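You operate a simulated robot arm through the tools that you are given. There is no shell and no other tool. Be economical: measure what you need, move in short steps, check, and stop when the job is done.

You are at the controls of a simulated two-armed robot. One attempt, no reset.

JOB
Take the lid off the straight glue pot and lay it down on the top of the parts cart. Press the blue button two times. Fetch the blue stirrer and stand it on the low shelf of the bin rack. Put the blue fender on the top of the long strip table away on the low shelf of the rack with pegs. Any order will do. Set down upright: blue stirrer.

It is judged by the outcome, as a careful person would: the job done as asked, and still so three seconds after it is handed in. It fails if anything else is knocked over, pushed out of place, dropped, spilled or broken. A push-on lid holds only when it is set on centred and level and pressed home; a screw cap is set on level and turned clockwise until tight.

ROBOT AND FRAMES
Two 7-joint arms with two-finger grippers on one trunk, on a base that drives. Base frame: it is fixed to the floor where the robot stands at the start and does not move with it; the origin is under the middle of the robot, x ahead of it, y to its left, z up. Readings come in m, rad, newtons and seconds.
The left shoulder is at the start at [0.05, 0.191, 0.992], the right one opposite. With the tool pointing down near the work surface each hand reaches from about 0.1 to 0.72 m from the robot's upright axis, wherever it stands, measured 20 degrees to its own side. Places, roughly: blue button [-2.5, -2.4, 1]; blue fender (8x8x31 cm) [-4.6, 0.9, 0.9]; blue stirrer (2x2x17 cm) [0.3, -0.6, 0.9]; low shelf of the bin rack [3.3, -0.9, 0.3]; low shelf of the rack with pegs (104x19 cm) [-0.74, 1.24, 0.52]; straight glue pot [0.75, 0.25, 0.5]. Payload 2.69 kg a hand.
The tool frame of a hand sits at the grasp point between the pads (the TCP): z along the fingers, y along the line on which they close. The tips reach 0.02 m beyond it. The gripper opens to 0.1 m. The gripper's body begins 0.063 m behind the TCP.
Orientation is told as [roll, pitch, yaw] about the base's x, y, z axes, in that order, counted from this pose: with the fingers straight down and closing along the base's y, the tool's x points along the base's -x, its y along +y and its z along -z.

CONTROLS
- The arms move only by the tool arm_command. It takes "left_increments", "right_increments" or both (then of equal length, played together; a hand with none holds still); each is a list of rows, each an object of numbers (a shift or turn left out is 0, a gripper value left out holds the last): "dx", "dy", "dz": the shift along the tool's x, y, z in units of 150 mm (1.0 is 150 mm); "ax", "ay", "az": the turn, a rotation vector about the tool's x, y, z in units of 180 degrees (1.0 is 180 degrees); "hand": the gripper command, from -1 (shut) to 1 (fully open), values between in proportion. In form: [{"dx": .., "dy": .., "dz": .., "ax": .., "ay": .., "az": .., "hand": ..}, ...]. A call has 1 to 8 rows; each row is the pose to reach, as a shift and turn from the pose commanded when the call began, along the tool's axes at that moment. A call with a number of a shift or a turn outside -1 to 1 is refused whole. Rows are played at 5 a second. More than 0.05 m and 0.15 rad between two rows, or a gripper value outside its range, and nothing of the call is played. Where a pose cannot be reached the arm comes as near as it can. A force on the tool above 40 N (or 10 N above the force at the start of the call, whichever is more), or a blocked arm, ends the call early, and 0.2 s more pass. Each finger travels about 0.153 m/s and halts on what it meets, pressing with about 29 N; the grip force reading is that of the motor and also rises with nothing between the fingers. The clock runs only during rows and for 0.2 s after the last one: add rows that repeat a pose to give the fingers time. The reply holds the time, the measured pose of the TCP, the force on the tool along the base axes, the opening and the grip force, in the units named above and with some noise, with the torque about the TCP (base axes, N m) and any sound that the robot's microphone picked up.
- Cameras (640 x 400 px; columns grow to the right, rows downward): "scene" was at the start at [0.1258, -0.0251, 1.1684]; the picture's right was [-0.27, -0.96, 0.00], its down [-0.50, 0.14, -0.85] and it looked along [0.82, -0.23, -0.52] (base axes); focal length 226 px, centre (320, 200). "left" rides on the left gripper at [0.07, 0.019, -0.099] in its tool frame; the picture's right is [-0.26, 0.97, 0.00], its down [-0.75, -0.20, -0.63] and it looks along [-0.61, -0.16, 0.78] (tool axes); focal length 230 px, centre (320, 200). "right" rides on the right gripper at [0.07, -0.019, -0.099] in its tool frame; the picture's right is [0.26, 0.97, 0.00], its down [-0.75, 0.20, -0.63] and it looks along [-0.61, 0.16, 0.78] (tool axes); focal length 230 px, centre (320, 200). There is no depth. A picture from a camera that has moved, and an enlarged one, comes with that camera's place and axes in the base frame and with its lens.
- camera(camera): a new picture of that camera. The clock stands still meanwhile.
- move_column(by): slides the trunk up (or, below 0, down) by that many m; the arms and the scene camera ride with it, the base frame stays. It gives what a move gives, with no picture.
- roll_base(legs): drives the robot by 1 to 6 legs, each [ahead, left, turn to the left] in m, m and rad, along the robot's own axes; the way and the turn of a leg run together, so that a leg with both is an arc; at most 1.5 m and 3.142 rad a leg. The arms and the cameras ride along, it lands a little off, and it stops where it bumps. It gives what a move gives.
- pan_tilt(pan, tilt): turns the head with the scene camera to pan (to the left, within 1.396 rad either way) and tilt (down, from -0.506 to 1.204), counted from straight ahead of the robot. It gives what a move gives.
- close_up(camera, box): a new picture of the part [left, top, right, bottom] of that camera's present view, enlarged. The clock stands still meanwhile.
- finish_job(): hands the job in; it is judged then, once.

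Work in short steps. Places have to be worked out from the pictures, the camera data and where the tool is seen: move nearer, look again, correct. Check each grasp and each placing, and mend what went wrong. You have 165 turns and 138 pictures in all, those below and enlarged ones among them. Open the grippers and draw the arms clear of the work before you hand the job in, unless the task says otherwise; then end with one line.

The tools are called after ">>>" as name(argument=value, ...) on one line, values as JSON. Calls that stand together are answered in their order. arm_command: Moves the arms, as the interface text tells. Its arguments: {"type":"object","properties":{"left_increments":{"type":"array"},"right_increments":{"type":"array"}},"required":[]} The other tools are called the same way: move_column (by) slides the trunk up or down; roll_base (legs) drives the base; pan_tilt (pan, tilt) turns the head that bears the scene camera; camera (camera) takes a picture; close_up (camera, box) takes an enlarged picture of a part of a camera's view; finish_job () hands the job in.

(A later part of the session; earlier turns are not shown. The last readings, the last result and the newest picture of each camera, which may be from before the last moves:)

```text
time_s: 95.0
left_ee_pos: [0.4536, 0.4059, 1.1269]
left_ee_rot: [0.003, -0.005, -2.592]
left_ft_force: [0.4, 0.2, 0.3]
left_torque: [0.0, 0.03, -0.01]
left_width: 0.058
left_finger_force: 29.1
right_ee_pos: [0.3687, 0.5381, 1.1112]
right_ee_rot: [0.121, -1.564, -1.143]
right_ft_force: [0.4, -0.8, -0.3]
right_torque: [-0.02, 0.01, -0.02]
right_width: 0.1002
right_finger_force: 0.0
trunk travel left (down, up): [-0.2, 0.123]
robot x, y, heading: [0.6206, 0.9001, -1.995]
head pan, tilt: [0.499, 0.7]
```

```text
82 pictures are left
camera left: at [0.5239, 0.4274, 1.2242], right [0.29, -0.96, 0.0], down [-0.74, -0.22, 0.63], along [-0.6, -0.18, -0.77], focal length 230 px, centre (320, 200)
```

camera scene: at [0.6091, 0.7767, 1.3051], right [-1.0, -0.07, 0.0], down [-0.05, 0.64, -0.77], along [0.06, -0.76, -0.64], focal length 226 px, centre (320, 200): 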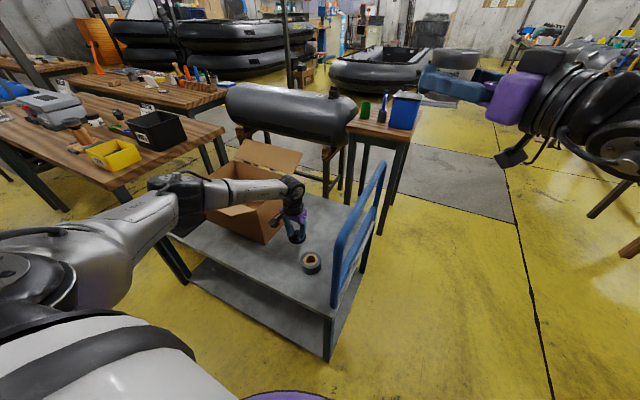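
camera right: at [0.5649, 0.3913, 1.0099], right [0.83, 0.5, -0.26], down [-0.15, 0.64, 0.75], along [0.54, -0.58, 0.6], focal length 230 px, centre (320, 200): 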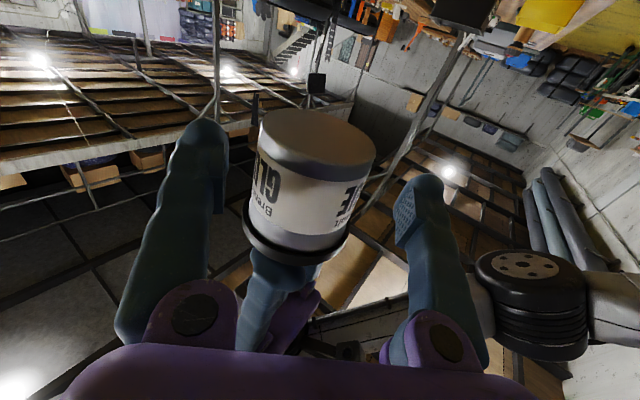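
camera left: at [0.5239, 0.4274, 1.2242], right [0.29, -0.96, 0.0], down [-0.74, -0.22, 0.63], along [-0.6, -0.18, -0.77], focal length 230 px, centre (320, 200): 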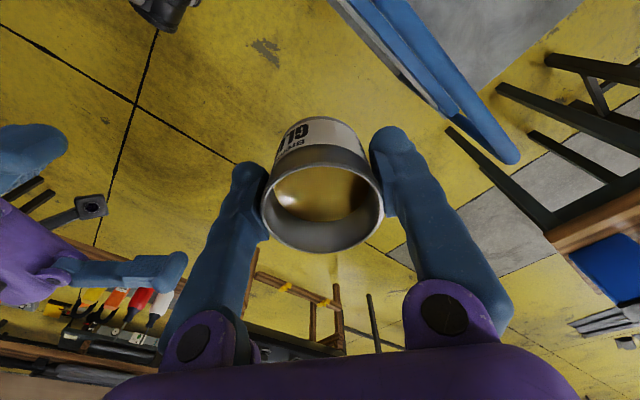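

Now carry the pot over the handle to above its original place.

>>> arm_command(left_increments=[{"dy": 0.25, "dx": 0.05}, {"dy": 0.5, "dx": 0.1}, {"dy": 0.75, "dx": 0.15}, {"dy": 1.0, "dx": 0.2}])

>>> arm_command(left_increments=[{"dy": 0.25, "dx": 0.05}, {"dy": 0.5, "dx": 0.1}, {"dy": 0.75, "dx": 0.15}, {"dy": 1.0, "dx": 0.2}, {"dy": 1.0, "dx": 0.2}])

>>> move_column(by=-0.12)

>>> camera(camera="scene")

```text
time_s: 96.0
left_ee_pos: [0.5596, 0.2921, 1.127]
left_ee_rot: [0.002, -0.005, -2.59]
left_ft_force: [1.0, 0.0, -0.6]
left_torque: [0.02, 0.01, 0.02]
left_width: 0.058
left_finger_force: 28.9
right_ee_pos: [0.3708, 0.5349, 1.11]
right_ee_rot: [0.149, -1.564, -1.17]
right_ft_force: [0.3, 0.0, 0.1]
right_torque: [0.0, 0.0, 0.02]
right_width: 0.1
right_finger_force: 0.0
trunk travel left (down, up): [-0.2, 0.123]
robot x, y, heading: [0.6189, 0.8988, -1.99]
head pan, tilt: [0.499, 0.7]
```

```text
time_s: 97.2
left_ee_pos: [0.6385, 0.2868, 1.118]
left_ee_rot: [0.003, -0.003, -2.588]
left_ft_force: [-0.7, 0.3, -1.1]
left_torque: [-0.02, -0.01, 0.0]
left_width: 0.0578
left_finger_force: 28.7
left hand out of reach, approached as far as the arm can: row 1, 2, 3, 4, 5
right_ee_pos: [0.3683, 0.5353, 1.1105]
right_ee_rot: [0.284, -1.563, -1.303]
right_ft_force: [0.4, -0.4, -0.1]
right_torque: [-0.01, -0.03, 0.02]
right_width: 0.1001
right_finger_force: 0.0
trunk travel left (down, up): [-0.2, 0.123]
robot x, y, heading: [0.6197, 0.8984, -1.998]
head pan, tilt: [0.499, 0.7]
```

```text
time_s: 98.7
left_ee_pos: [0.6393, 0.2875, 0.9976]
left_ee_rot: [0.003, -0.006, -2.588]
left_ft_force: [-0.9, -0.8, -1.2]
left_torque: [0.0, 0.0, 0.01]
left_width: 0.058
left_finger_force: 29.3
right_ee_pos: [0.3691, 0.5351, 0.9899]
right_ee_rot: [0.17, -1.563, -1.191]
right_ft_force: [-0.5, 0.4, 0.1]
right_torque: [0.0, 0.0, 0.01]
right_width: 0.1001
right_finger_force: 0.0
trunk travel left (down, up): [-0.08, 0.243]
robot x, y, heading: [0.6193, 0.8998, -1.999]
head pan, tilt: [0.499, 0.7]
```

```text
81 pictures are left
camera scene: at [0.6093, 0.7768, 1.1852], right [-1.0, -0.07, 0.0], down [-0.05, 0.64, -0.76], along [0.06, -0.76, -0.64], focal length 226 px, centre (320, 200)
```

scene: 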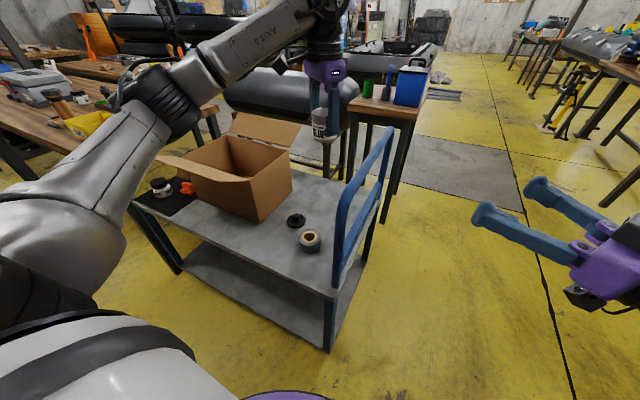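

Shift robot 0.12 m left (toward box side) for reach, then position over the pot's original place and descend.

>>> roll_base(legs=[[0, 0.12, 0]])

```text
time_s: 100.4
left_ee_pos: [0.7467, 0.2372, 0.9981]
left_ee_rot: [0.0, -0.005, -2.59]
left_ft_force: [1.1, 0.2, -2.1]
left_torque: [-0.02, -0.01, 0.01]
left_width: 0.0579
left_finger_force: 28.9
right_ee_pos: [0.4779, 0.4845, 0.9904]
right_ee_rot: [0.171, -1.565, -1.193]
right_ft_force: [-0.1, -0.6, -0.1]
right_torque: [0.02, 0.0, -0.01]
right_width: 0.1002
right_finger_force: 0.0
trunk travel left (down, up): [-0.08, 0.243]
robot x, y, heading: [0.7285, 0.8506, -1.997]
head pan, tilt: [0.499, 0.7]
```

>>> arm_command(left_increments=[{"dx": -0.23, "dy": 0.02}, {"dx": -0.46, "dy": 0.04}, {"dx": -0.68, "dy": 0.06}, {"dx": -0.68, "dy": 0.06, "dz": 0.25}, {"dx": -0.68, "dy": 0.06, "dz": 0.5}, {"dx": -0.68, "dy": 0.06, "dz": 0.75}, {"dx": -0.68, "dy": 0.06, "dz": 1.0}])

>>> arm_command(left_increments=[{"dz": 0.25}, {"dz": 0.5}, {"dz": 0.75}, {"dz": 0.9}, {"dz": 0.9}])

>>> camera(camera="left")

>>> camera(camera="scene")

```text
time_s: 102.0
left_ee_pos: [0.7127, 0.2276, 0.9604]
left_ee_rot: [0.006, -0.007, -2.577]
left_ft_force: [-0.9, -0.1, -0.5]
left_torque: [-0.01, -0.04, 0.0]
left_width: 0.0575
left_finger_force: 28.4
left hand out of reach, approached as far as the arm can: row 1, 2, 3, 4, 5, 6, 7
right_ee_pos: [0.4775, 0.4853, 0.9908]
right_ee_rot: [0.151, -1.564, -1.172]
right_ft_force: [0.0, -0.4, 0.0]
right_torque: [0.01, -0.01, -0.02]
right_width: 0.0998
right_finger_force: 0.0
trunk travel left (down, up): [-0.08, 0.243]
robot x, y, heading: [0.7293, 0.8497, -2.001]
head pan, tilt: [0.499, 0.7]
```

```text
time_s: 103.2
left_ee_pos: [0.7105, 0.2255, 0.8242]
left_ee_rot: [0.002, -0.006, -2.588]
left_ft_force: [-1.2, 0.9, -1.8]
left_torque: [-0.05, 0.0, -0.02]
left_width: 0.0573
left_finger_force: 28.8
right_ee_pos: [0.4784, 0.4854, 0.9895]
right_ee_rot: [0.195, -1.563, -1.215]
right_ft_force: [0.4, -0.6, -0.5]
right_torque: [-0.03, -0.01, 0.03]
right_width: 0.1
right_finger_force: 0.1
trunk travel left (down, up): [-0.08, 0.243]
robot x, y, heading: [0.7313, 0.8492, -1.999]
head pan, tilt: [0.499, 0.7]
```

```text
80 pictures are left
camera left: at [0.7814, 0.2469, 0.9223], right [0.29, -0.96, 0.0], down [-0.74, -0.22, 0.63], along [-0.6, -0.18, -0.77], focal length 230 px, centre (320, 200)
```

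left: 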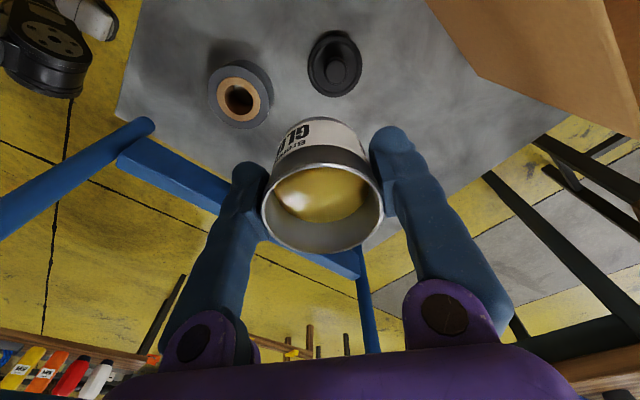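

```text
79 pictures are left
camera scene: at [0.7176, 0.7274, 1.1851], right [-1.0, -0.07, 0.0], down [-0.05, 0.64, -0.76], along [0.06, -0.76, -0.64], focal length 226 px, centre (320, 200)
```

scene: 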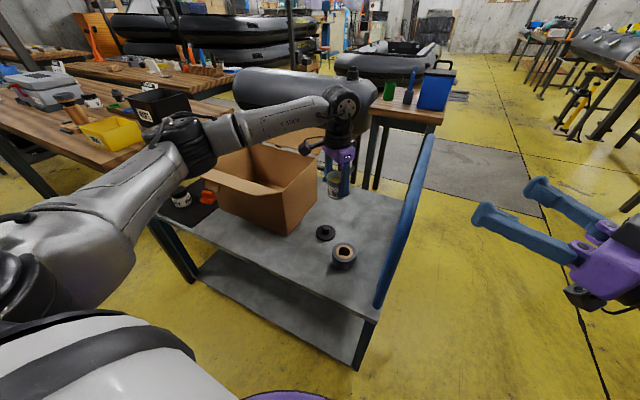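

>>> arm_command(left_increments=[{"dx": -0.14, "dy": 0.04}, {"dx": -0.29, "dy": 0.08}, {"dx": -0.43, "dy": 0.12}, {"dx": -0.43, "dy": 0.12, "dz": 0.2}, {"dx": -0.43, "dy": 0.12, "dz": 0.4}, {"dx": -0.43, "dy": 0.12, "dz": 0.6}, {"dx": -0.43, "dy": 0.12, "dz": 0.75}])

>>> close_up(camera="scene", box=[180, 60, 420, 260])

```text
time_s: 104.8
left_ee_pos: [0.7353, 0.247, 0.7318]
left_ee_rot: [0.002, -0.008, -2.589]
left_ft_force: [-0.4, 1.0, -2.5]
left_torque: [0.01, 0.03, 0.03]
left_width: 0.0576
left_finger_force: 29.1
left hand out of reach, approached as far as the arm can: row 1, 2, 3, 4, 5, 6, 7
right_ee_pos: [0.4788, 0.4847, 0.9904]
right_ee_rot: [0.101, -1.563, -1.12]
right_ft_force: [0.3, 1.0, 0.7]
right_torque: [0.03, -0.01, -0.01]
right_width: 0.1001
right_finger_force: 0.0
trunk travel left (down, up): [-0.08, 0.243]
robot x, y, heading: [0.7259, 0.8492, -1.995]
head pan, tilt: [0.499, 0.7]
```

```text
2.00 times, centred on (300, 160) of scene
camera zoom: at [0.719, 0.7265, 1.1851], right [-1.0, -0.07, 0.0], down [-0.05, 0.64, -0.76], along [0.06, -0.76, -0.65], focal length 452 px, centre (360, 280)
```

zoom: 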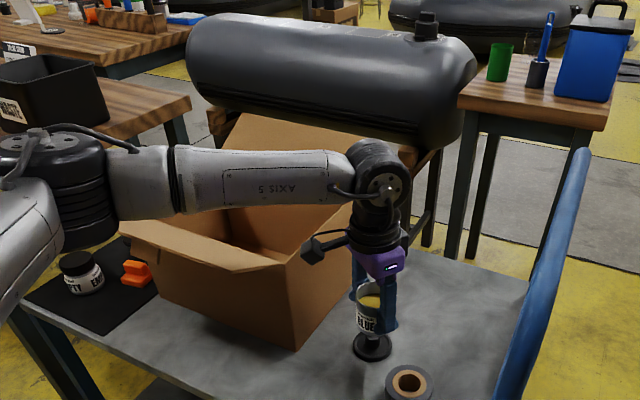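

Reach is limited with this wrist yaw; I raise clear of the lid and rotate the yaw back, then shift the base to the pose that worked originally.

>>> arm_command(left_increments=[{"dz": -0.25, "az": -0.03}, {"dz": -0.5, "az": -0.07}, {"dz": -0.75, "az": -0.11}, {"dz": -1.0, "az": -0.15}, {"dz": -1.0, "az": -0.19}])

>>> roll_base(legs=[[0, 0.08, 0]])

>>> camera(camera="left")

```text
time_s: 106.0
left_ee_pos: [0.7364, 0.2468, 0.8811]
left_ee_rot: [0.001, -0.005, -1.99]
left_ft_force: [-0.1, 0.2, -1.6]
left_torque: [0.0, -0.02, -0.02]
left_width: 0.0578
left_finger_force: 29.2
right_ee_pos: [0.4769, 0.4856, 0.991]
right_ee_rot: [0.194, -1.563, -1.213]
right_ft_force: [0.6, -0.1, -1.4]
right_torque: [0.0, -0.03, 0.03]
right_width: 0.0999
right_finger_force: 0.0
trunk travel left (down, up): [-0.08, 0.243]
robot x, y, heading: [0.7294, 0.8494, -1.999]
head pan, tilt: [0.499, 0.7]
```

```text
time_s: 107.4
left_ee_pos: [0.8101, 0.214, 0.8812]
left_ee_rot: [0.0, -0.005, -1.993]
left_ft_force: [-0.1, 0.1, -1.6]
left_torque: [-0.04, -0.02, 0.0]
left_width: 0.0576
left_finger_force: 29.2
right_ee_pos: [0.5493, 0.4525, 0.9898]
right_ee_rot: [0.162, -1.563, -1.182]
right_ft_force: [-0.2, 0.1, 0.1]
right_torque: [0.0, 0.0, 0.0]
right_width: 0.1003
right_finger_force: 0.0
trunk travel left (down, up): [-0.08, 0.243]
robot x, y, heading: [0.804, 0.8179, -1.995]
head pan, tilt: [0.499, 0.7]
```

```text
77 pictures are left
camera left: at [0.8549, 0.2714, 0.9789], right [0.78, -0.63, 0.0], down [-0.49, -0.6, 0.63], along [-0.4, -0.49, -0.77], focal length 230 px, centre (320, 200)
```

left: 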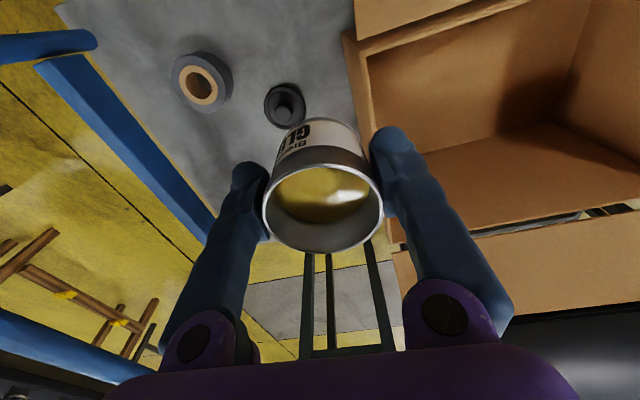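

>>> arm_command(left_increments=[{"dx": -0.13, "dy": -0.19}, {"dx": -0.26, "dy": -0.38}, {"dx": -0.4, "dy": -0.57}, {"dx": -0.63, "dy": -0.777}, {"dx": -0.63, "dy": -0.777, "dz": 0.25}, {"dx": -0.63, "dy": -0.777, "dz": 0.5}, {"dx": -0.63, "dy": -0.777, "dz": 0.75}, {"dx": -0.63, "dy": -0.777, "dz": 0.95}])

>>> camera(camera="left")

>>> close_up(camera="scene", box=[180, 60, 420, 260])

```text
time_s: 109.2
left_ee_pos: [0.664, 0.1752, 0.7391]
left_ee_rot: [-0.001, -0.005, -1.992]
left_ft_force: [0.2, -0.4, -1.1]
left_torque: [0.03, 0.01, 0.04]
left_width: 0.0576
left_finger_force: 28.8
right_ee_pos: [0.5497, 0.4524, 0.9895]
right_ee_rot: [0.203, -1.564, -1.22]
right_ft_force: [0.0, -0.1, -0.1]
right_torque: [0.02, 0.0, 0.02]
right_width: 0.0998
right_finger_force: 0.0
trunk travel left (down, up): [-0.08, 0.243]
robot x, y, heading: [0.7996, 0.8177, -1.995]
head pan, tilt: [0.499, 0.7]
```

```text
76 pictures are left
camera left: at [0.7094, 0.2322, 0.8363], right [0.78, -0.63, 0.0], down [-0.49, -0.6, 0.63], along [-0.4, -0.49, -0.77], focal length 230 px, centre (320, 200)
```

left: 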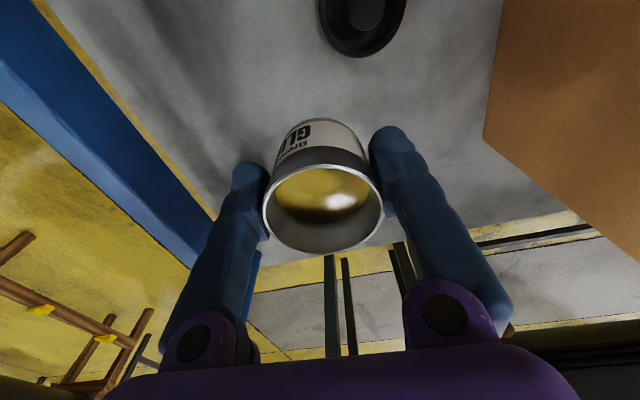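

```text
2.00 times, centred on (300, 160) of scene
camera zoom: at [0.7896, 0.6945, 1.1851], right [-1.0, -0.07, 0.0], down [-0.05, 0.64, -0.76], along [0.06, -0.76, -0.64], focal length 452 px, centre (360, 280)
```

zoom: 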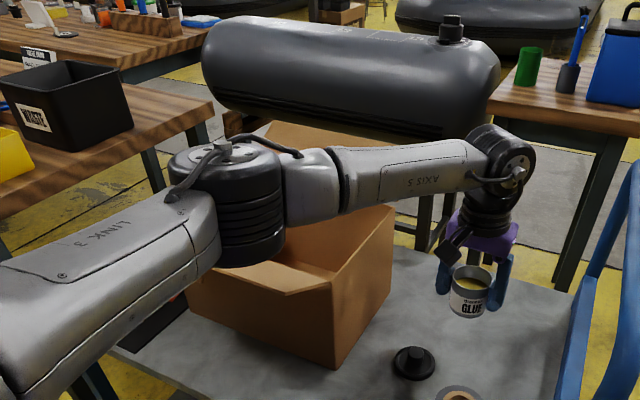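

Raise trunk 0.05 for elbow margin, then lower the pot gently to the cart.

>>> move_column(by=0.05)

>>> arm_command(left_increments=[{"dz": 0.25}, {"dz": 0.5}, {"dz": 0.75}, {"dz": 0.85}, {"dz": 0.9}, {"dz": 0.94}, {"dz": 0.97}, {"dz": 1.0}])

>>> close_up(camera="scene", box=[180, 60, 420, 260])

```text
time_s: 110.1
left_ee_pos: [0.662, 0.175, 0.789]
left_ee_rot: [-0.001, -0.005, -1.991]
left_ft_force: [0.1, 0.4, -2.3]
left_torque: [0.01, 0.03, -0.02]
left_width: 0.0572
left_finger_force: 29.1
right_ee_pos: [0.5495, 0.4534, 1.0408]
right_ee_rot: [0.233, -1.564, -1.254]
right_ft_force: [-0.2, -0.9, 0.1]
right_torque: [0.0, 0.03, 0.02]
right_width: 0.0999
right_finger_force: 0.0
trunk travel left (down, up): [-0.13, 0.193]
robot x, y, heading: [0.8075, 0.8156, -1.992]
head pan, tilt: [0.499, 0.7]
```

```text
time_s: 111.9
left_ee_pos: [0.6626, 0.1752, 0.6421]
left_ee_rot: [0.002, -0.009, -1.992]
left_ft_force: [3.4, 2.7, 15.9]
left_torque: [-0.39, -0.22, 0.12]
left_width: 0.0575
left_finger_force: 29.0
right_ee_pos: [0.5497, 0.4545, 1.0412]
right_ee_rot: [-0.058, -1.566, -0.962]
right_ft_force: [-0.5, 0.0, 0.0]
right_torque: [-0.03, 0.02, -0.01]
right_width: 0.1
right_finger_force: 0.1
trunk travel left (down, up): [-0.13, 0.193]
robot x, y, heading: [0.8004, 0.8177, -1.998]
head pan, tilt: [0.499, 0.7]
```

```text
2.00 times, centred on (300, 160) of scene
camera zoom: at [0.7902, 0.6966, 1.2357], right [-1.0, -0.07, 0.0], down [-0.05, 0.64, -0.77], along [0.06, -0.76, -0.64], focal length 452 px, centre (360, 280)
```

zoom: 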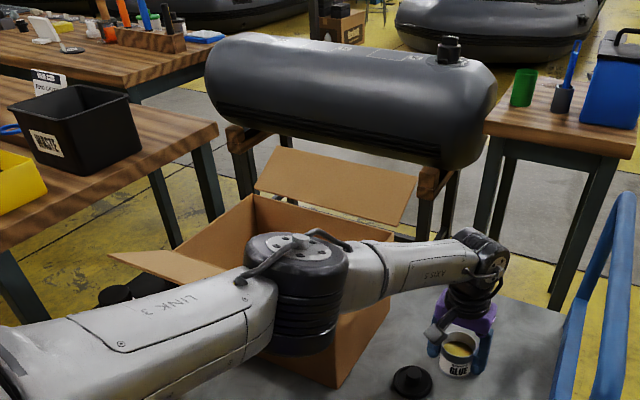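

Pot is on the cart (contact). Release and rise.

>>> arm_command(left_increments=[{"hand": 0.5}, {"hand": 0.5}, {"hand": 0.5}, {"dz": -0.2}, {"dz": -0.45}, {"dz": -0.7}, {"dz": -1.0}])

>>> arm_command(left_increments=[{"dz": -0.25}, {"dz": -0.5}, {"dz": -0.75}, {"dz": -1.0}])

>>> camera(camera="left")

```text
time_s: 113.5
left_ee_pos: [0.6625, 0.1765, 0.7906]
left_ee_rot: [0.001, -0.006, -1.993]
left_ft_force: [-0.5, -0.3, 1.0]
left_torque: [0.01, -0.03, 0.01]
left_width: 0.0749
left_finger_force: 0.0
right_ee_pos: [0.5498, 0.4537, 1.0406]
right_ee_rot: [0.138, -1.567, -1.157]
right_ft_force: [0.4, 0.1, 1.1]
right_torque: [-0.02, 0.03, -0.01]
right_width: 0.1002
right_finger_force: 0.0
trunk travel left (down, up): [-0.13, 0.193]
robot x, y, heading: [0.802, 0.8177, -1.996]
head pan, tilt: [0.499, 0.7]
```

```text
time_s: 114.5
left_ee_pos: [0.6625, 0.1763, 0.9402]
left_ee_rot: [0.0, -0.004, -1.991]
left_ft_force: [-1.2, 0.0, -0.1]
left_torque: [-0.02, 0.01, -0.01]
left_width: 0.0751
left_finger_force: 0.1
right_ee_pos: [0.5506, 0.4528, 1.0399]
right_ee_rot: [0.154, -1.565, -1.176]
right_ft_force: [0.1, -0.6, -0.5]
right_torque: [0.02, -0.04, 0.02]
right_width: 0.0999
right_finger_force: 0.0
trunk travel left (down, up): [-0.13, 0.193]
robot x, y, heading: [0.8015, 0.8195, -2.001]
head pan, tilt: [0.499, 0.7]
```

```text
73 pictures are left
camera left: at [0.7087, 0.233, 1.038], right [0.78, -0.63, 0.0], down [-0.49, -0.6, 0.63], along [-0.4, -0.49, -0.77], focal length 230 px, centre (320, 200)
```

left: 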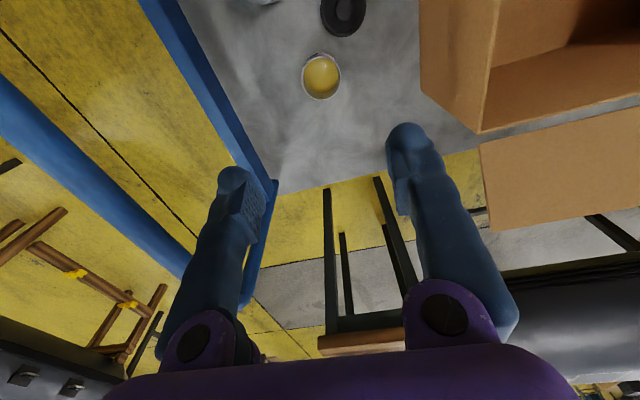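

Pot and lid are fine. Next the stirrer (triangulated top ≈(0.345, −0.581, 0.963)). I raise the left hand and rotate the right hand back to pointing down.

>>> arm_command(left_increments=[{"dz": -0.13}, {"dz": -0.26}, {"dz": -0.4}, {"dz": -0.53}, {"dz": -0.66}, {"dz": -0.8}, {"dz": -0.92}], right_increments=[{"ax": 0.0185, "ay": 0.0321, "az": 0.0185}, {"ax": 0.0371, "ay": 0.0641, "az": 0.0371}, {"ax": 0.0556, "ay": 0.0962, "az": 0.0556}, {"ax": 0.0741, "ay": 0.1283, "az": 0.0741}, {"ax": 0.0927, "ay": 0.1604, "az": 0.0927}, {"ax": 0.1112, "ay": 0.1924, "az": 0.1112}, {"ax": 0.1298, "ay": 0.2245, "az": 0.1298}])

>>> arm_command(right_increments=[{"ax": 0.0185, "ay": 0.0321, "az": 0.0185}, {"ax": 0.0371, "ay": 0.0641, "az": 0.0371}, {"ax": 0.0556, "ay": 0.0962, "az": 0.0556}, {"ax": 0.0741, "ay": 0.1283, "az": 0.0741}, {"ax": 0.0927, "ay": 0.1604, "az": 0.0927}, {"ax": 0.1112, "ay": 0.1924, "az": 0.1112}, {"ax": 0.1298, "ay": 0.2245, "az": 0.1298}])

>>> roll_base(legs=[[-0.2, 0, 0], [0, 0, 2.0], [-0.93, 0, 0], [0, -1.0, 0]])

```text
time_s: 116.1
left_ee_pos: [0.6638, 0.1783, 1.0777]
left_ee_rot: [-0.001, -0.005, -1.993]
left_ft_force: [-0.5, 0.0, -0.5]
left_torque: [0.04, 0.0, 0.0]
left_width: 0.0749
left_finger_force: 0.1
right_ee_pos: [0.5499, 0.4531, 1.0404]
right_ee_rot: [0.301, -0.756, -1.754]
right_ft_force: [-0.3, 1.0, 0.8]
right_torque: [-0.06, 0.01, 0.03]
right_width: 0.1
right_finger_force: 0.1
trunk travel left (down, up): [-0.13, 0.193]
robot x, y, heading: [0.8015, 0.8166, -1.995]
head pan, tilt: [0.499, 0.7]
```

```text
time_s: 117.7
left_ee_pos: [0.6638, 0.1761, 1.0779]
left_ee_rot: [0.001, -0.005, -1.991]
left_ft_force: [0.0, 0.0, -0.5]
left_torque: [0.01, 0.02, -0.01]
left_width: 0.0752
left_finger_force: 0.2
right_ee_pos: [0.551, 0.4528, 1.0404]
right_ee_rot: [-0.005, 0.003, -2.069]
right_ft_force: [0.3, -0.8, -0.3]
right_torque: [0.0, -0.01, 0.0]
right_width: 0.0998
right_finger_force: 0.0
trunk travel left (down, up): [-0.13, 0.193]
robot x, y, heading: [0.7992, 0.8201, -1.998]
head pan, tilt: [0.499, 0.7]
```

```text
time_s: 137.2
left_ee_pos: [0.6016, 0.1398, 1.0776]
left_ee_rot: [0.002, -0.006, 0.009]
left_ft_force: [0.4, 0.1, 1.2]
left_torque: [-0.02, 0.0, 0.05]
left_width: 0.0751
left_finger_force: 0.2
right_ee_pos: [0.3987, -0.0781, 1.041]
right_ee_rot: [-0.004, 0.002, -0.067]
right_ft_force: [-0.3, -0.5, -0.4]
right_torque: [0.01, -0.01, 0.01]
right_width: 0.1
right_finger_force: 0.0
trunk travel left (down, up): [-0.13, 0.193]
robot x, y, heading: [-0.0407, 0.0006, 0.003]
head pan, tilt: [0.499, 0.7]
```

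Raise the right hand, turn right ~0.6 rad to face the table with the stirrer, and look.

>>> arm_command(right_increments=[{"dz": -0.25}, {"dz": -0.5}, {"dz": -0.7}])

>>> roll_base(legs=[[0, 0, -0.6]])

>>> pan_tilt(pan=-0.35, tilt=0.7)

>>> camera(camera="scene")

>>> camera(camera="right")

```text
time_s: 138.0
left_ee_pos: [0.601, 0.1406, 1.0776]
left_ee_rot: [-0.001, -0.007, 0.008]
left_ft_force: [-0.2, 0.2, -0.1]
left_torque: [0.02, -0.01, 0.02]
left_width: 0.0751
left_finger_force: 0.1
right_ee_pos: [0.3982, -0.0768, 1.145]
right_ee_rot: [-0.004, 0.003, -0.067]
right_ft_force: [0.3, 0.0, -0.1]
right_torque: [0.01, -0.01, 0.02]
right_width: 0.1001
right_finger_force: 0.1
trunk travel left (down, up): [-0.13, 0.193]
robot x, y, heading: [-0.0374, -0.0015, 0.004]
head pan, tilt: [0.499, 0.7]
```

```text
time_s: 140.1
left_ee_pos: [0.5694, -0.2492, 1.0766]
left_ee_rot: [0.0, -0.004, -0.595]
left_ft_force: [0.5, 1.2, 0.5]
left_torque: [0.04, 0.02, -0.02]
left_width: 0.0749
left_finger_force: 0.1
right_ee_pos: [0.2783, -0.3129, 1.145]
right_ee_rot: [-0.004, 0.002, -0.672]
right_ft_force: [1.2, 0.1, -1.4]
right_torque: [0.01, 0.02, 0.0]
right_width: 0.0998
right_finger_force: 0.0
trunk travel left (down, up): [-0.13, 0.193]
robot x, y, heading: [-0.0387, 0.0005, -0.597]
head pan, tilt: [0.499, 0.7]
```

```text
time_s: 141.2
left_ee_pos: [0.5683, -0.2479, 1.0767]
left_ee_rot: [-0.001, -0.007, -0.595]
left_ft_force: [0.0, -0.9, 0.0]
left_torque: [-0.01, 0.01, 0.02]
left_width: 0.0748
left_finger_force: 0.0
right_ee_pos: [0.278, -0.3121, 1.1457]
right_ee_rot: [-0.002, 0.003, -0.67]
right_ft_force: [0.7, 0.3, 0.4]
right_torque: [0.0, 0.04, 0.01]
right_width: 0.0998
right_finger_force: 0.2
trunk travel left (down, up): [-0.13, 0.193]
robot x, y, heading: [-0.0371, -0.0027, -0.602]
head pan, tilt: [-0.351, 0.7]
```

```text
72 pictures are left
camera scene: at [0.0441, -0.0949, 1.2351], right [-0.81, -0.58, 0.0], down [-0.37, 0.52, -0.76], along [0.44, -0.62, -0.64], focal length 226 px, centre (320, 200)
```

scene: 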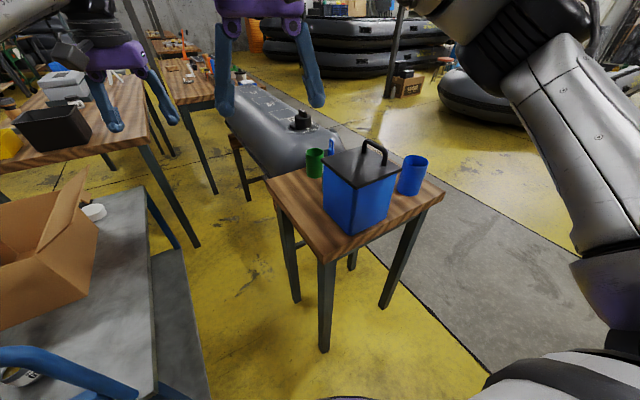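

```text
71 pictures are left
camera right: at [0.2127, -0.284, 1.244], right [0.4, 0.92, 0.0], down [0.72, -0.31, 0.63], along [0.57, -0.25, -0.78], focal length 230 px, centre (320, 200)
```

right: 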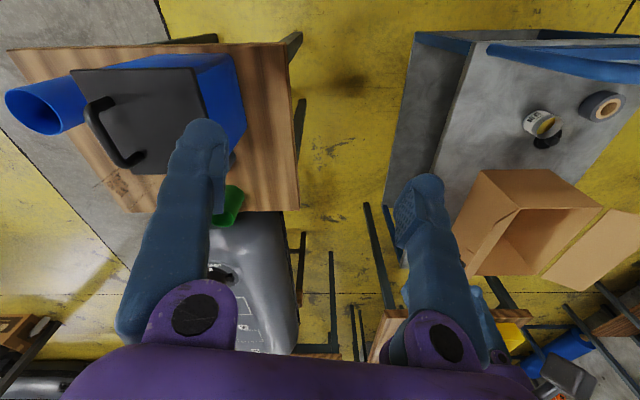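

Stirrer is at (0.345, −0.581), 5 cm beside the blue box's face. I move the right hand above it, with the closing axis along base y so the narrow side faces the box.

>>> arm_command(right_increments=[{"dx": -0.2, "dy": -0.15}, {"dx": -0.4, "dy": -0.31}, {"dx": -0.6, "dy": -0.46}, {"dx": -0.8, "dy": -0.62}, {"dx": -1.0, "dy": -0.77}])

>>> arm_command(right_increments=[{"dx": -0.1, "dy": -0.07, "az": -0.043}, {"dx": -0.2, "dy": -0.14, "az": -0.086}, {"dx": -0.3, "dy": -0.21, "az": -0.128}, {"dx": -0.4, "dy": -0.28, "az": -0.171}, {"dx": -0.464, "dy": -0.357, "az": -0.214}, {"dx": -0.464, "dy": -0.357, "az": -0.214}])

>>> camera(camera="right")

>>> close_up(camera="scene", box=[240, 60, 460, 240])

```text
time_s: 142.4
left_ee_pos: [0.5693, -0.2479, 1.0771]
left_ee_rot: [-0.002, -0.005, -0.595]
left_ft_force: [0.4, 0.6, 0.0]
left_torque: [-0.01, 0.0, -0.01]
left_width: 0.0751
left_finger_force: 0.1
right_ee_pos: [0.3236, -0.4968, 1.1468]
right_ee_rot: [-0.004, 0.003, -0.669]
right_ft_force: [0.3, -0.1, -0.2]
right_torque: [0.01, -0.01, 0.02]
right_width: 0.1
right_finger_force: 0.0
trunk travel left (down, up): [-0.13, 0.193]
robot x, y, heading: [-0.0373, 0.0023, -0.606]
head pan, tilt: [-0.351, 0.7]
```

```text
time_s: 143.8
left_ee_pos: [0.5686, -0.2484, 1.0772]
left_ee_rot: [-0.001, -0.005, -0.595]
left_ft_force: [0.0, -0.7, 0.3]
left_torque: [0.01, -0.02, 0.04]
left_width: 0.0752
left_finger_force: 0.1
right_ee_pos: [0.2968, -0.4997, 1.1116]
right_ee_rot: [-0.002, 0.003, -0.001]
right_ft_force: [0.1, 0.2, -0.9]
right_torque: [0.0, 0.03, -0.02]
right_width: 0.1001
right_finger_force: 0.3
right hand out of reach, approached as far as the arm can: row 3, 4, 5, 6
trunk travel left (down, up): [-0.13, 0.193]
robot x, y, heading: [-0.0349, -0.0002, -0.604]
head pan, tilt: [-0.351, 0.7]
```

```text
70 pictures are left
camera right: at [0.2265, -0.519, 1.2113], right [-0.26, 0.97, 0.0], down [0.75, 0.2, 0.63], along [0.61, 0.16, -0.78], focal length 230 px, centre (320, 200)
```

right: 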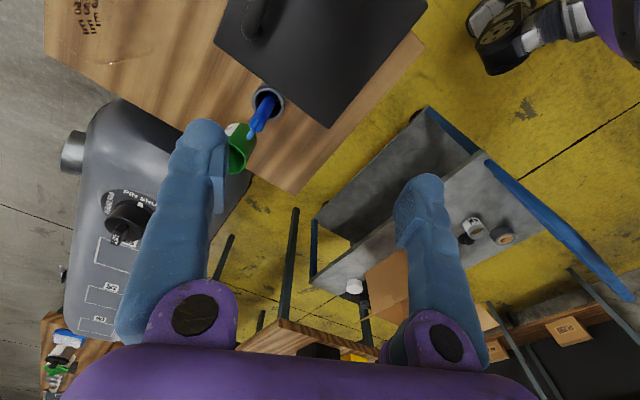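

```text
2.22 times, centred on (350, 150) of scene
camera zoom: at [0.0437, -0.0954, 1.2351], right [-0.81, -0.58, 0.0], down [-0.37, 0.53, -0.76], along [0.44, -0.62, -0.64], focal length 502 px, centre (253, 311)
```

zoom: 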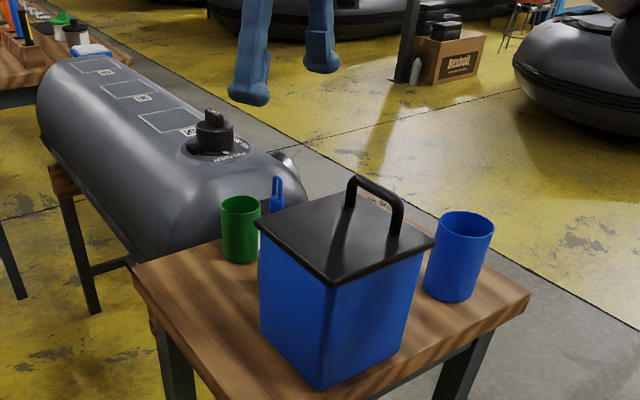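

Reach is limited with that yaw; facing heading 0 brings the right shoulder closer. Turn back left 0.6.

>>> roll_base(legs=[[0, 0, 0.6]])

>>> pan_tilt(pan=-0.95, tilt=0.7)

```text
time_s: 145.9
left_ee_pos: [0.6031, 0.1362, 1.0777]
left_ee_rot: [0.0, -0.005, 0.002]
left_ft_force: [-0.2, 0.3, -0.4]
left_torque: [-0.01, -0.02, 0.02]
left_width: 0.0751
left_finger_force: 0.1
right_ee_pos: [0.5189, -0.2266, 1.1131]
right_ee_rot: [-0.003, 0.004, 0.598]
right_ft_force: [0.8, 0.5, 0.2]
right_torque: [-0.02, -0.01, 0.01]
right_width: 0.1
right_finger_force: 0.1
trunk travel left (down, up): [-0.13, 0.193]
robot x, y, heading: [-0.0347, -0.0025, -0.003]
head pan, tilt: [-0.351, 0.7]
```

```text
time_s: 146.9
left_ee_pos: [0.602, 0.1362, 1.0771]
left_ee_rot: [0.001, -0.006, 0.001]
left_ft_force: [0.7, 0.1, -0.4]
left_torque: [-0.02, 0.01, -0.02]
left_width: 0.0747
left_finger_force: 0.1
right_ee_pos: [0.5189, -0.2257, 1.112]
right_ee_rot: [-0.001, 0.004, 0.597]
right_ft_force: [-0.7, -0.2, -0.2]
right_torque: [0.01, -0.02, 0.01]
right_width: 0.1001
right_finger_force: 0.1
trunk travel left (down, up): [-0.13, 0.193]
robot x, y, heading: [-0.0375, -0.0005, -0.003]
head pan, tilt: [-0.949, 0.7]
```

>>> arm_command(right_increments=[{"dx": 0.18, "dy": -0.1, "az": 0.038}, {"dx": 0.36, "dy": -0.2, "az": 0.076}, {"dx": 0.55, "dy": -0.3, "az": 0.114}, {"dx": 0.73, "dy": -0.4, "az": 0.152}, {"dx": 0.91, "dy": -0.51, "az": 0.19}])

>>> arm_command(right_increments=[{"dx": 0.17, "dy": -0.25}, {"dx": 0.34, "dy": -0.5}, {"dx": 0.5, "dy": -0.75}, {"dx": 0.7, "dy": -1.0}, {"dx": 0.7, "dy": -1.0}])

>>> camera(camera="right")

```text
time_s: 148.1
left_ee_pos: [0.6016, 0.1359, 1.0779]
left_ee_rot: [0.0, -0.004, 0.002]
left_ft_force: [-0.3, 0.3, 0.0]
left_torque: [0.01, -0.03, 0.04]
left_width: 0.075
left_finger_force: 0.1
right_ee_pos: [0.4491, -0.3665, 1.114]
right_ee_rot: [-0.003, 0.003, -0.001]
right_ft_force: [0.3, -0.9, 0.2]
right_torque: [0.06, 0.01, -0.01]
right_width: 0.1
right_finger_force: 0.2
trunk travel left (down, up): [-0.13, 0.193]
robot x, y, heading: [-0.0363, 0.0012, -0.003]
head pan, tilt: [-0.949, 0.7]
```

```text
time_s: 149.3
left_ee_pos: [0.6016, 0.1373, 1.0779]
left_ee_rot: [0.0, -0.005, 0.002]
left_ft_force: [0.2, 0.8, 0.4]
left_torque: [-0.02, -0.01, 0.01]
left_width: 0.0749
left_finger_force: 0.0
right_ee_pos: [0.346, -0.5151, 1.1139]
right_ee_rot: [-0.002, 0.003, 0.001]
right_ft_force: [0.1, -0.1, 0.0]
right_torque: [-0.01, 0.01, 0.04]
right_width: 0.1001
right_finger_force: 0.1
trunk travel left (down, up): [-0.13, 0.193]
robot x, y, heading: [-0.037, -0.0038, -0.004]
head pan, tilt: [-0.949, 0.7]
```

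```text
68 pictures are left
camera right: at [0.2774, -0.5332, 1.2128], right [-0.26, 0.97, 0.0], down [0.75, 0.2, 0.63], along [0.61, 0.16, -0.78], focal length 230 px, centre (320, 200)
```

right: 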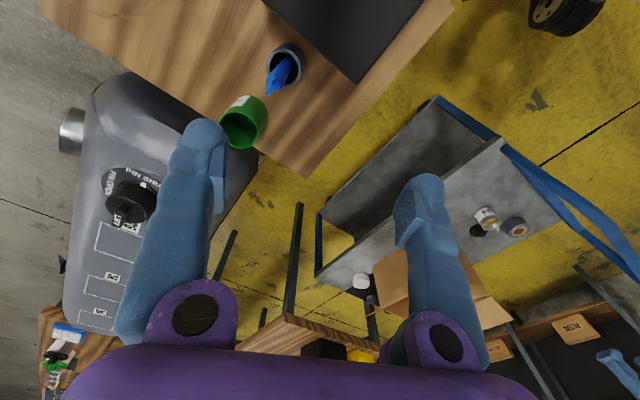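

>>> arm_command(right_increments=[{"dy": -0.2}, {"dy": -0.35}, {"dy": -0.35, "dz": 0.2}, {"dy": -0.35, "dz": 0.45}, {"dy": -0.35, "dz": 0.45}])

>>> camera(camera="right")

>>> close_up(camera="scene", box=[240, 60, 460, 240])

```text
time_s: 150.5
left_ee_pos: [0.6016, 0.1371, 1.0769]
left_ee_rot: [0.001, -0.006, 0.001]
left_ft_force: [1.1, 0.3, 0.1]
left_torque: [0.0, 0.01, -0.03]
left_width: 0.0751
left_finger_force: 0.1
right_ee_pos: [0.3446, -0.567, 1.0476]
right_ee_rot: [-0.005, 0.002, 0.0]
right_ft_force: [-0.1, -0.3, 0.3]
right_torque: [0.0, -0.01, 0.01]
right_width: 0.1002
right_finger_force: 0.1
right hand out of reach, approached as far as the arm can: row 2, 3
trunk travel left (down, up): [-0.13, 0.193]
robot x, y, heading: [-0.0334, -0.0028, -0.003]
head pan, tilt: [-0.949, 0.7]
```

```text
67 pictures are left
camera right: at [0.2747, -0.5854, 1.145], right [-0.26, 0.97, 0.0], down [0.75, 0.2, 0.63], along [0.61, 0.16, -0.78], focal length 230 px, centre (320, 200)
```

right: 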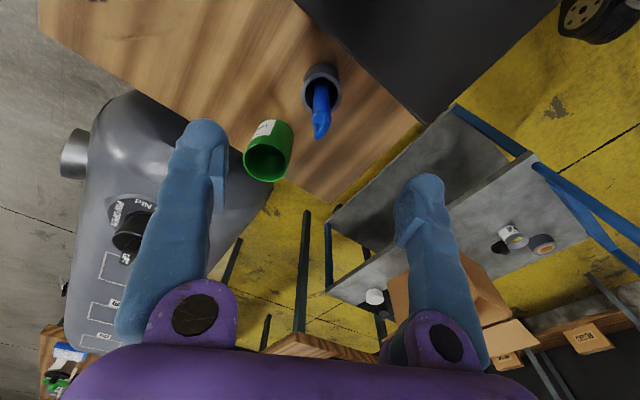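

```text
2.22 times, centred on (350, 150) of scene
camera zoom: at [0.0508, -0.072, 1.2352], right [-0.81, -0.58, 0.0], down [-0.37, 0.52, -0.77], along [0.44, -0.62, -0.64], focal length 502 px, centre (253, 311)
```

zoom: 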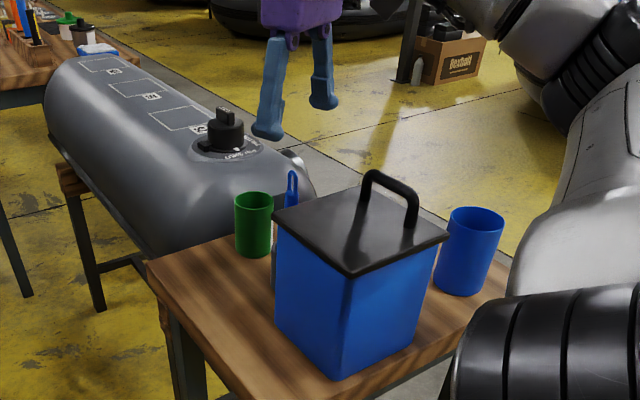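

Stirrer top at (0.345, −0.569, 0.971), directly under the TCP. Descend to z≈0.95.

>>> arm_command(right_increments=[{"dz": 0.2}, {"dz": 0.4}, {"dz": 0.65}, {"dz": 0.65}])

>>> camera(camera="right")

>>> camera(camera="scene")

```text
time_s: 151.5
left_ee_pos: [0.6028, 0.1356, 1.0768]
left_ee_rot: [-0.002, -0.006, 0.002]
left_ft_force: [0.4, 1.0, -0.6]
left_torque: [0.03, 0.02, -0.02]
left_width: 0.0751
left_finger_force: 0.1
right_ee_pos: [0.3452, -0.5679, 0.9495]
right_ee_rot: [-0.004, -0.001, -0.001]
right_ft_force: [-0.2, 0.2, 0.8]
right_torque: [-0.02, -0.01, 0.0]
right_width: 0.0999
right_finger_force: 0.2
trunk travel left (down, up): [-0.13, 0.193]
robot x, y, heading: [-0.0364, -0.002, -0.001]
head pan, tilt: [-0.949, 0.7]
```

```text
65 pictures are left
camera right: at [0.2756, -0.5862, 1.0476], right [-0.26, 0.97, 0.0], down [0.75, 0.2, 0.63], along [0.61, 0.16, -0.78], focal length 230 px, centre (320, 200)
```

right: 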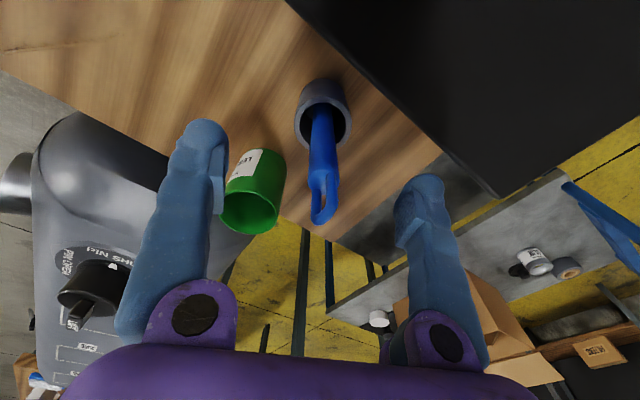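

```text
64 pictures are left
camera scene: at [0.051, -0.0723, 1.2351], right [-0.81, -0.58, 0.0], down [-0.37, 0.52, -0.77], along [0.44, -0.62, -0.64], focal length 226 px, centre (320, 200)
```

scene: 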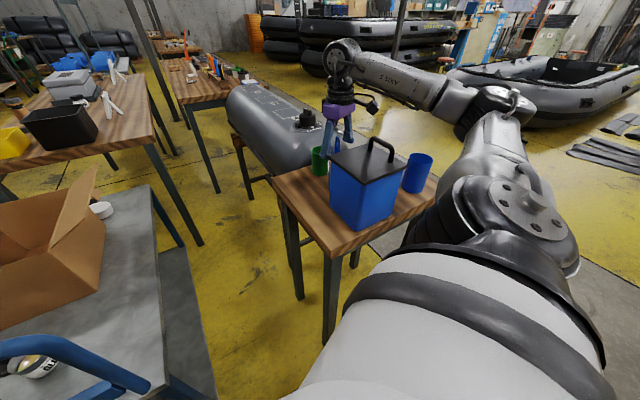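

Close on the stirrer handle.

>>> arm_command(right_increments=[{"hand": -1, "dz": 0.03}, {"hand": -1, "dz": 0.03}, {"hand": -1, "dz": 0.03}, {"hand": -1, "dz": 0.03}])

>>> camera(camera="right")

```text
time_s: 152.5
left_ee_pos: [0.6016, 0.1376, 1.0773]
left_ee_rot: [-0.002, -0.004, 0.003]
left_ft_force: [-0.3, -0.9, 0.0]
left_torque: [0.02, -0.03, 0.01]
left_width: 0.075
left_finger_force: 0.0
right_ee_pos: [0.3444, -0.5679, 0.9443]
right_ee_rot: [-0.002, 0.001, 0.001]
right_ft_force: [-0.4, 0.5, -0.1]
right_torque: [-0.01, 0.02, -0.02]
right_width: 0.0153
right_finger_force: 29.0
trunk travel left (down, up): [-0.13, 0.193]
robot x, y, heading: [-0.0359, -0.0036, -0.009]
head pan, tilt: [-0.949, 0.7]
```

```text
63 pictures are left
camera right: at [0.2754, -0.5862, 1.043], right [-0.26, 0.97, 0.0], down [0.75, 0.2, 0.63], along [0.61, 0.16, -0.78], focal length 230 px, centre (320, 200)
```

right: 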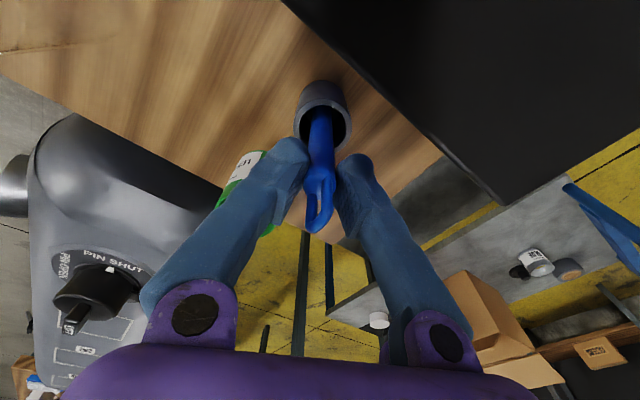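

Gripped (15 mm). Lift straight up 0.15 m.

>>> arm_command(right_increments=[{"dz": -0.12}, {"dz": -0.25}, {"dz": -0.4}, {"dz": -0.55}, {"dz": -0.7}, {"dz": -0.85}, {"dz": -1.0}])

>>> camera(camera="right")

>>> close_up(camera="scene", box=[240, 20, 460, 220])

```text
time_s: 154.1
left_ee_pos: [0.6032, 0.135, 1.0773]
left_ee_rot: [0.003, -0.005, 0.003]
left_ft_force: [-1.2, 0.5, -0.1]
left_torque: [0.01, 0.02, 0.02]
left_width: 0.0749
left_finger_force: 0.0
right_ee_pos: [0.3548, -0.5625, 1.0807]
right_ee_rot: [-0.003, 0.001, -0.003]
right_ft_force: [0.2, 0.2, 0.0]
right_torque: [0.02, 0.04, 0.0]
right_width: 0.0152
right_finger_force: 29.2
right hand out of reach, approached as far as the arm can: row 6, 7
trunk travel left (down, up): [-0.13, 0.193]
robot x, y, heading: [-0.0357, -0.0001, -0.006]
head pan, tilt: [-0.949, 0.7]
```

```text
62 pictures are left
camera right: at [0.2854, -0.5809, 1.1789], right [-0.25, 0.97, 0.0], down [0.75, 0.2, 0.63], along [0.61, 0.16, -0.78], focal length 230 px, centre (320, 200)
```

right: 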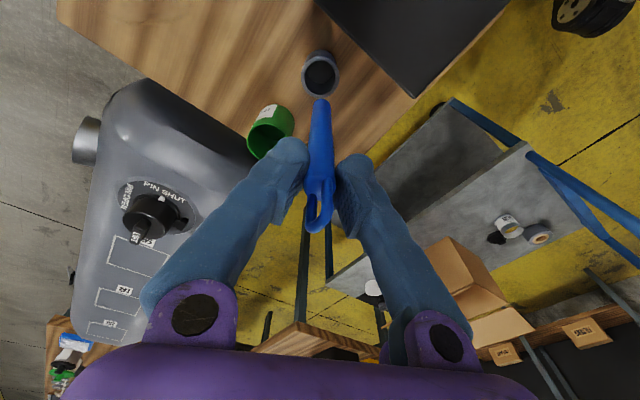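

```text
2.00 times, centred on (350, 120) of scene
camera zoom: at [0.0514, -0.0731, 1.2349], right [-0.81, -0.58, 0.0], down [-0.37, 0.53, -0.76], along [0.44, -0.62, -0.64], focal length 452 px, centre (260, 360)
```

zoom: 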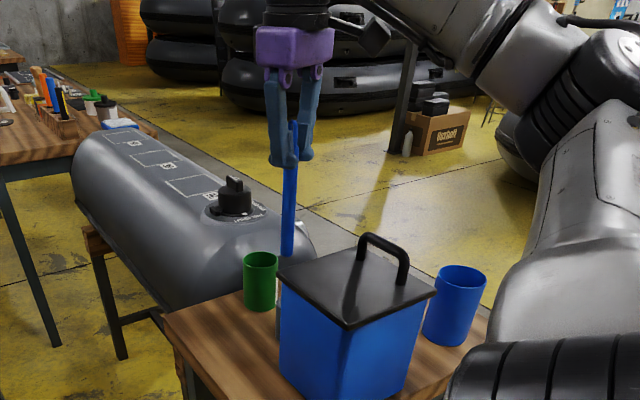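

Stirrer is free; cup undisturbed. Raise the trunk, pull the right hand in, and survey the way to the bin rack.

>>> move_column(by=0.18)

>>> arm_command(right_increments=[{"dx": 0.0, "dy": 0.25}, {"dx": 0.0, "dy": 0.5}, {"dx": 0.0, "dy": 0.75}, {"dx": 0.0, "dy": 1.0}])

>>> arm_command(right_increments=[{"dx": -0.1, "dy": 0.25}, {"dx": -0.2, "dy": 0.5}, {"dx": -0.2, "dy": 0.75}, {"dx": -0.2, "dy": 1.0}])

>>> pan_tilt(pan=-0.27, tilt=0.3)

>>> camera(camera="scene")

```text
time_s: 156.1
left_ee_pos: [0.6029, 0.1365, 1.2565]
left_ee_rot: [0.001, -0.004, 0.002]
left_ft_force: [-0.1, -0.1, 0.8]
left_torque: [0.02, -0.02, -0.03]
left_width: 0.0752
left_finger_force: 0.1
right_ee_pos: [0.3556, -0.563, 1.2612]
right_ee_rot: [-0.002, 0.002, -0.004]
right_ft_force: [-0.1, 0.1, 0.5]
right_torque: [0.04, -0.02, 0.03]
right_width: 0.0153
right_finger_force: 29.5
trunk travel left (down, up): [-0.31, 0.013]
robot x, y, heading: [-0.0394, -0.0024, -0.002]
head pan, tilt: [-0.949, 0.7]
```

```text
time_s: 157.1
left_ee_pos: [0.6023, 0.1381, 1.257]
left_ee_rot: [-0.003, -0.005, 0.001]
left_ft_force: [0.2, 0.3, -0.6]
left_torque: [0.0, 0.01, -0.01]
left_width: 0.0751
left_finger_force: 0.0
right_ee_pos: [0.3562, -0.411, 1.259]
right_ee_rot: [-0.006, 0.001, -0.005]
right_ft_force: [0.0, 0.8, 0.0]
right_torque: [0.0, 0.02, 0.01]
right_width: 0.0149
right_finger_force: 29.4
trunk travel left (down, up): [-0.31, 0.013]
robot x, y, heading: [-0.039, -0.0004, -0.003]
head pan, tilt: [-0.949, 0.7]
```

```text
time_s: 158.1
left_ee_pos: [0.6033, 0.1369, 1.2563]
left_ee_rot: [-0.003, -0.005, 0.0]
left_ft_force: [-0.3, -0.3, -0.2]
left_torque: [-0.02, 0.01, -0.01]
left_width: 0.0751
left_finger_force: 0.1
right_ee_pos: [0.3855, -0.2597, 1.2592]
right_ee_rot: [-0.005, 0.001, -0.004]
right_ft_force: [-0.5, -0.3, -0.2]
right_torque: [-0.07, 0.0, 0.01]
right_width: 0.0152
right_finger_force: 29.3
trunk travel left (down, up): [-0.31, 0.013]
robot x, y, heading: [-0.0402, -0.0084, -0.009]
head pan, tilt: [-0.949, 0.7]
```

```text
time_s: 159.1
left_ee_pos: [0.6025, 0.1356, 1.257]
left_ee_rot: [0.0, -0.006, 0.003]
left_ft_force: [0.5, 0.6, -0.1]
left_torque: [0.0, 0.0, -0.03]
left_width: 0.0749
left_finger_force: 0.0
right_ee_pos: [0.385, -0.263, 1.2594]
right_ee_rot: [-0.004, 0.001, -0.003]
right_ft_force: [-0.1, 1.3, -0.3]
right_torque: [0.0, 0.03, 0.02]
right_width: 0.0147
right_finger_force: 28.5
trunk travel left (down, up): [-0.31, 0.013]
robot x, y, heading: [-0.0375, -0.0015, -0.006]
head pan, tilt: [-0.271, 0.3]
```

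```text
60 pictures are left
camera scene: at [0.0917, -0.0285, 1.4512], right [-0.27, -0.96, 0.0], down [-0.29, 0.08, -0.96], along [0.92, -0.26, -0.3], focal length 226 px, centre (320, 200)
```

scene: 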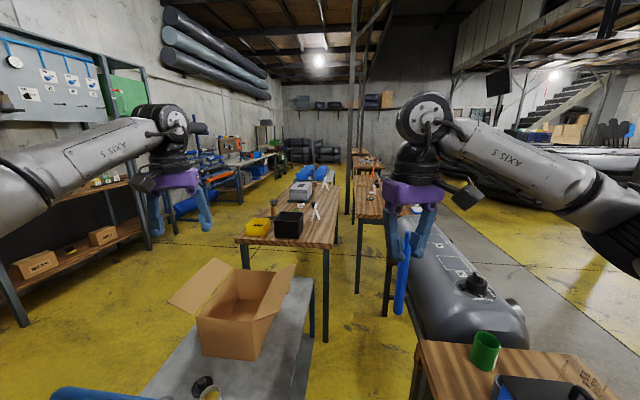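

>>> close_up(camera="scene", box=[250, 110, 410, 230])

```text
3.33 times, centred on (330, 170) of scene
camera zoom: at [0.0917, -0.0285, 1.4512], right [-0.27, -0.96, 0.0], down [-0.29, 0.08, -0.96], along [0.92, -0.26, -0.3], focal length 754 px, centre (287, 300)
```

zoom: 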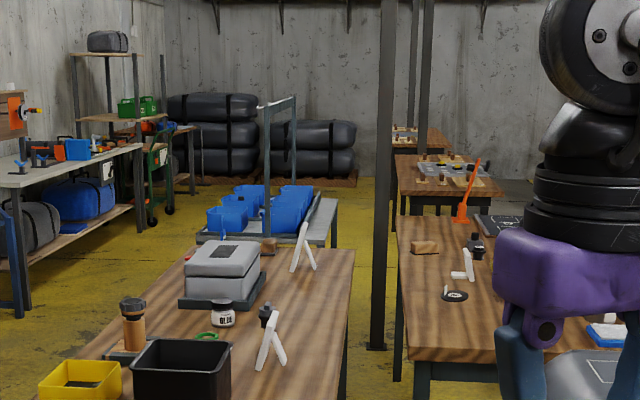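

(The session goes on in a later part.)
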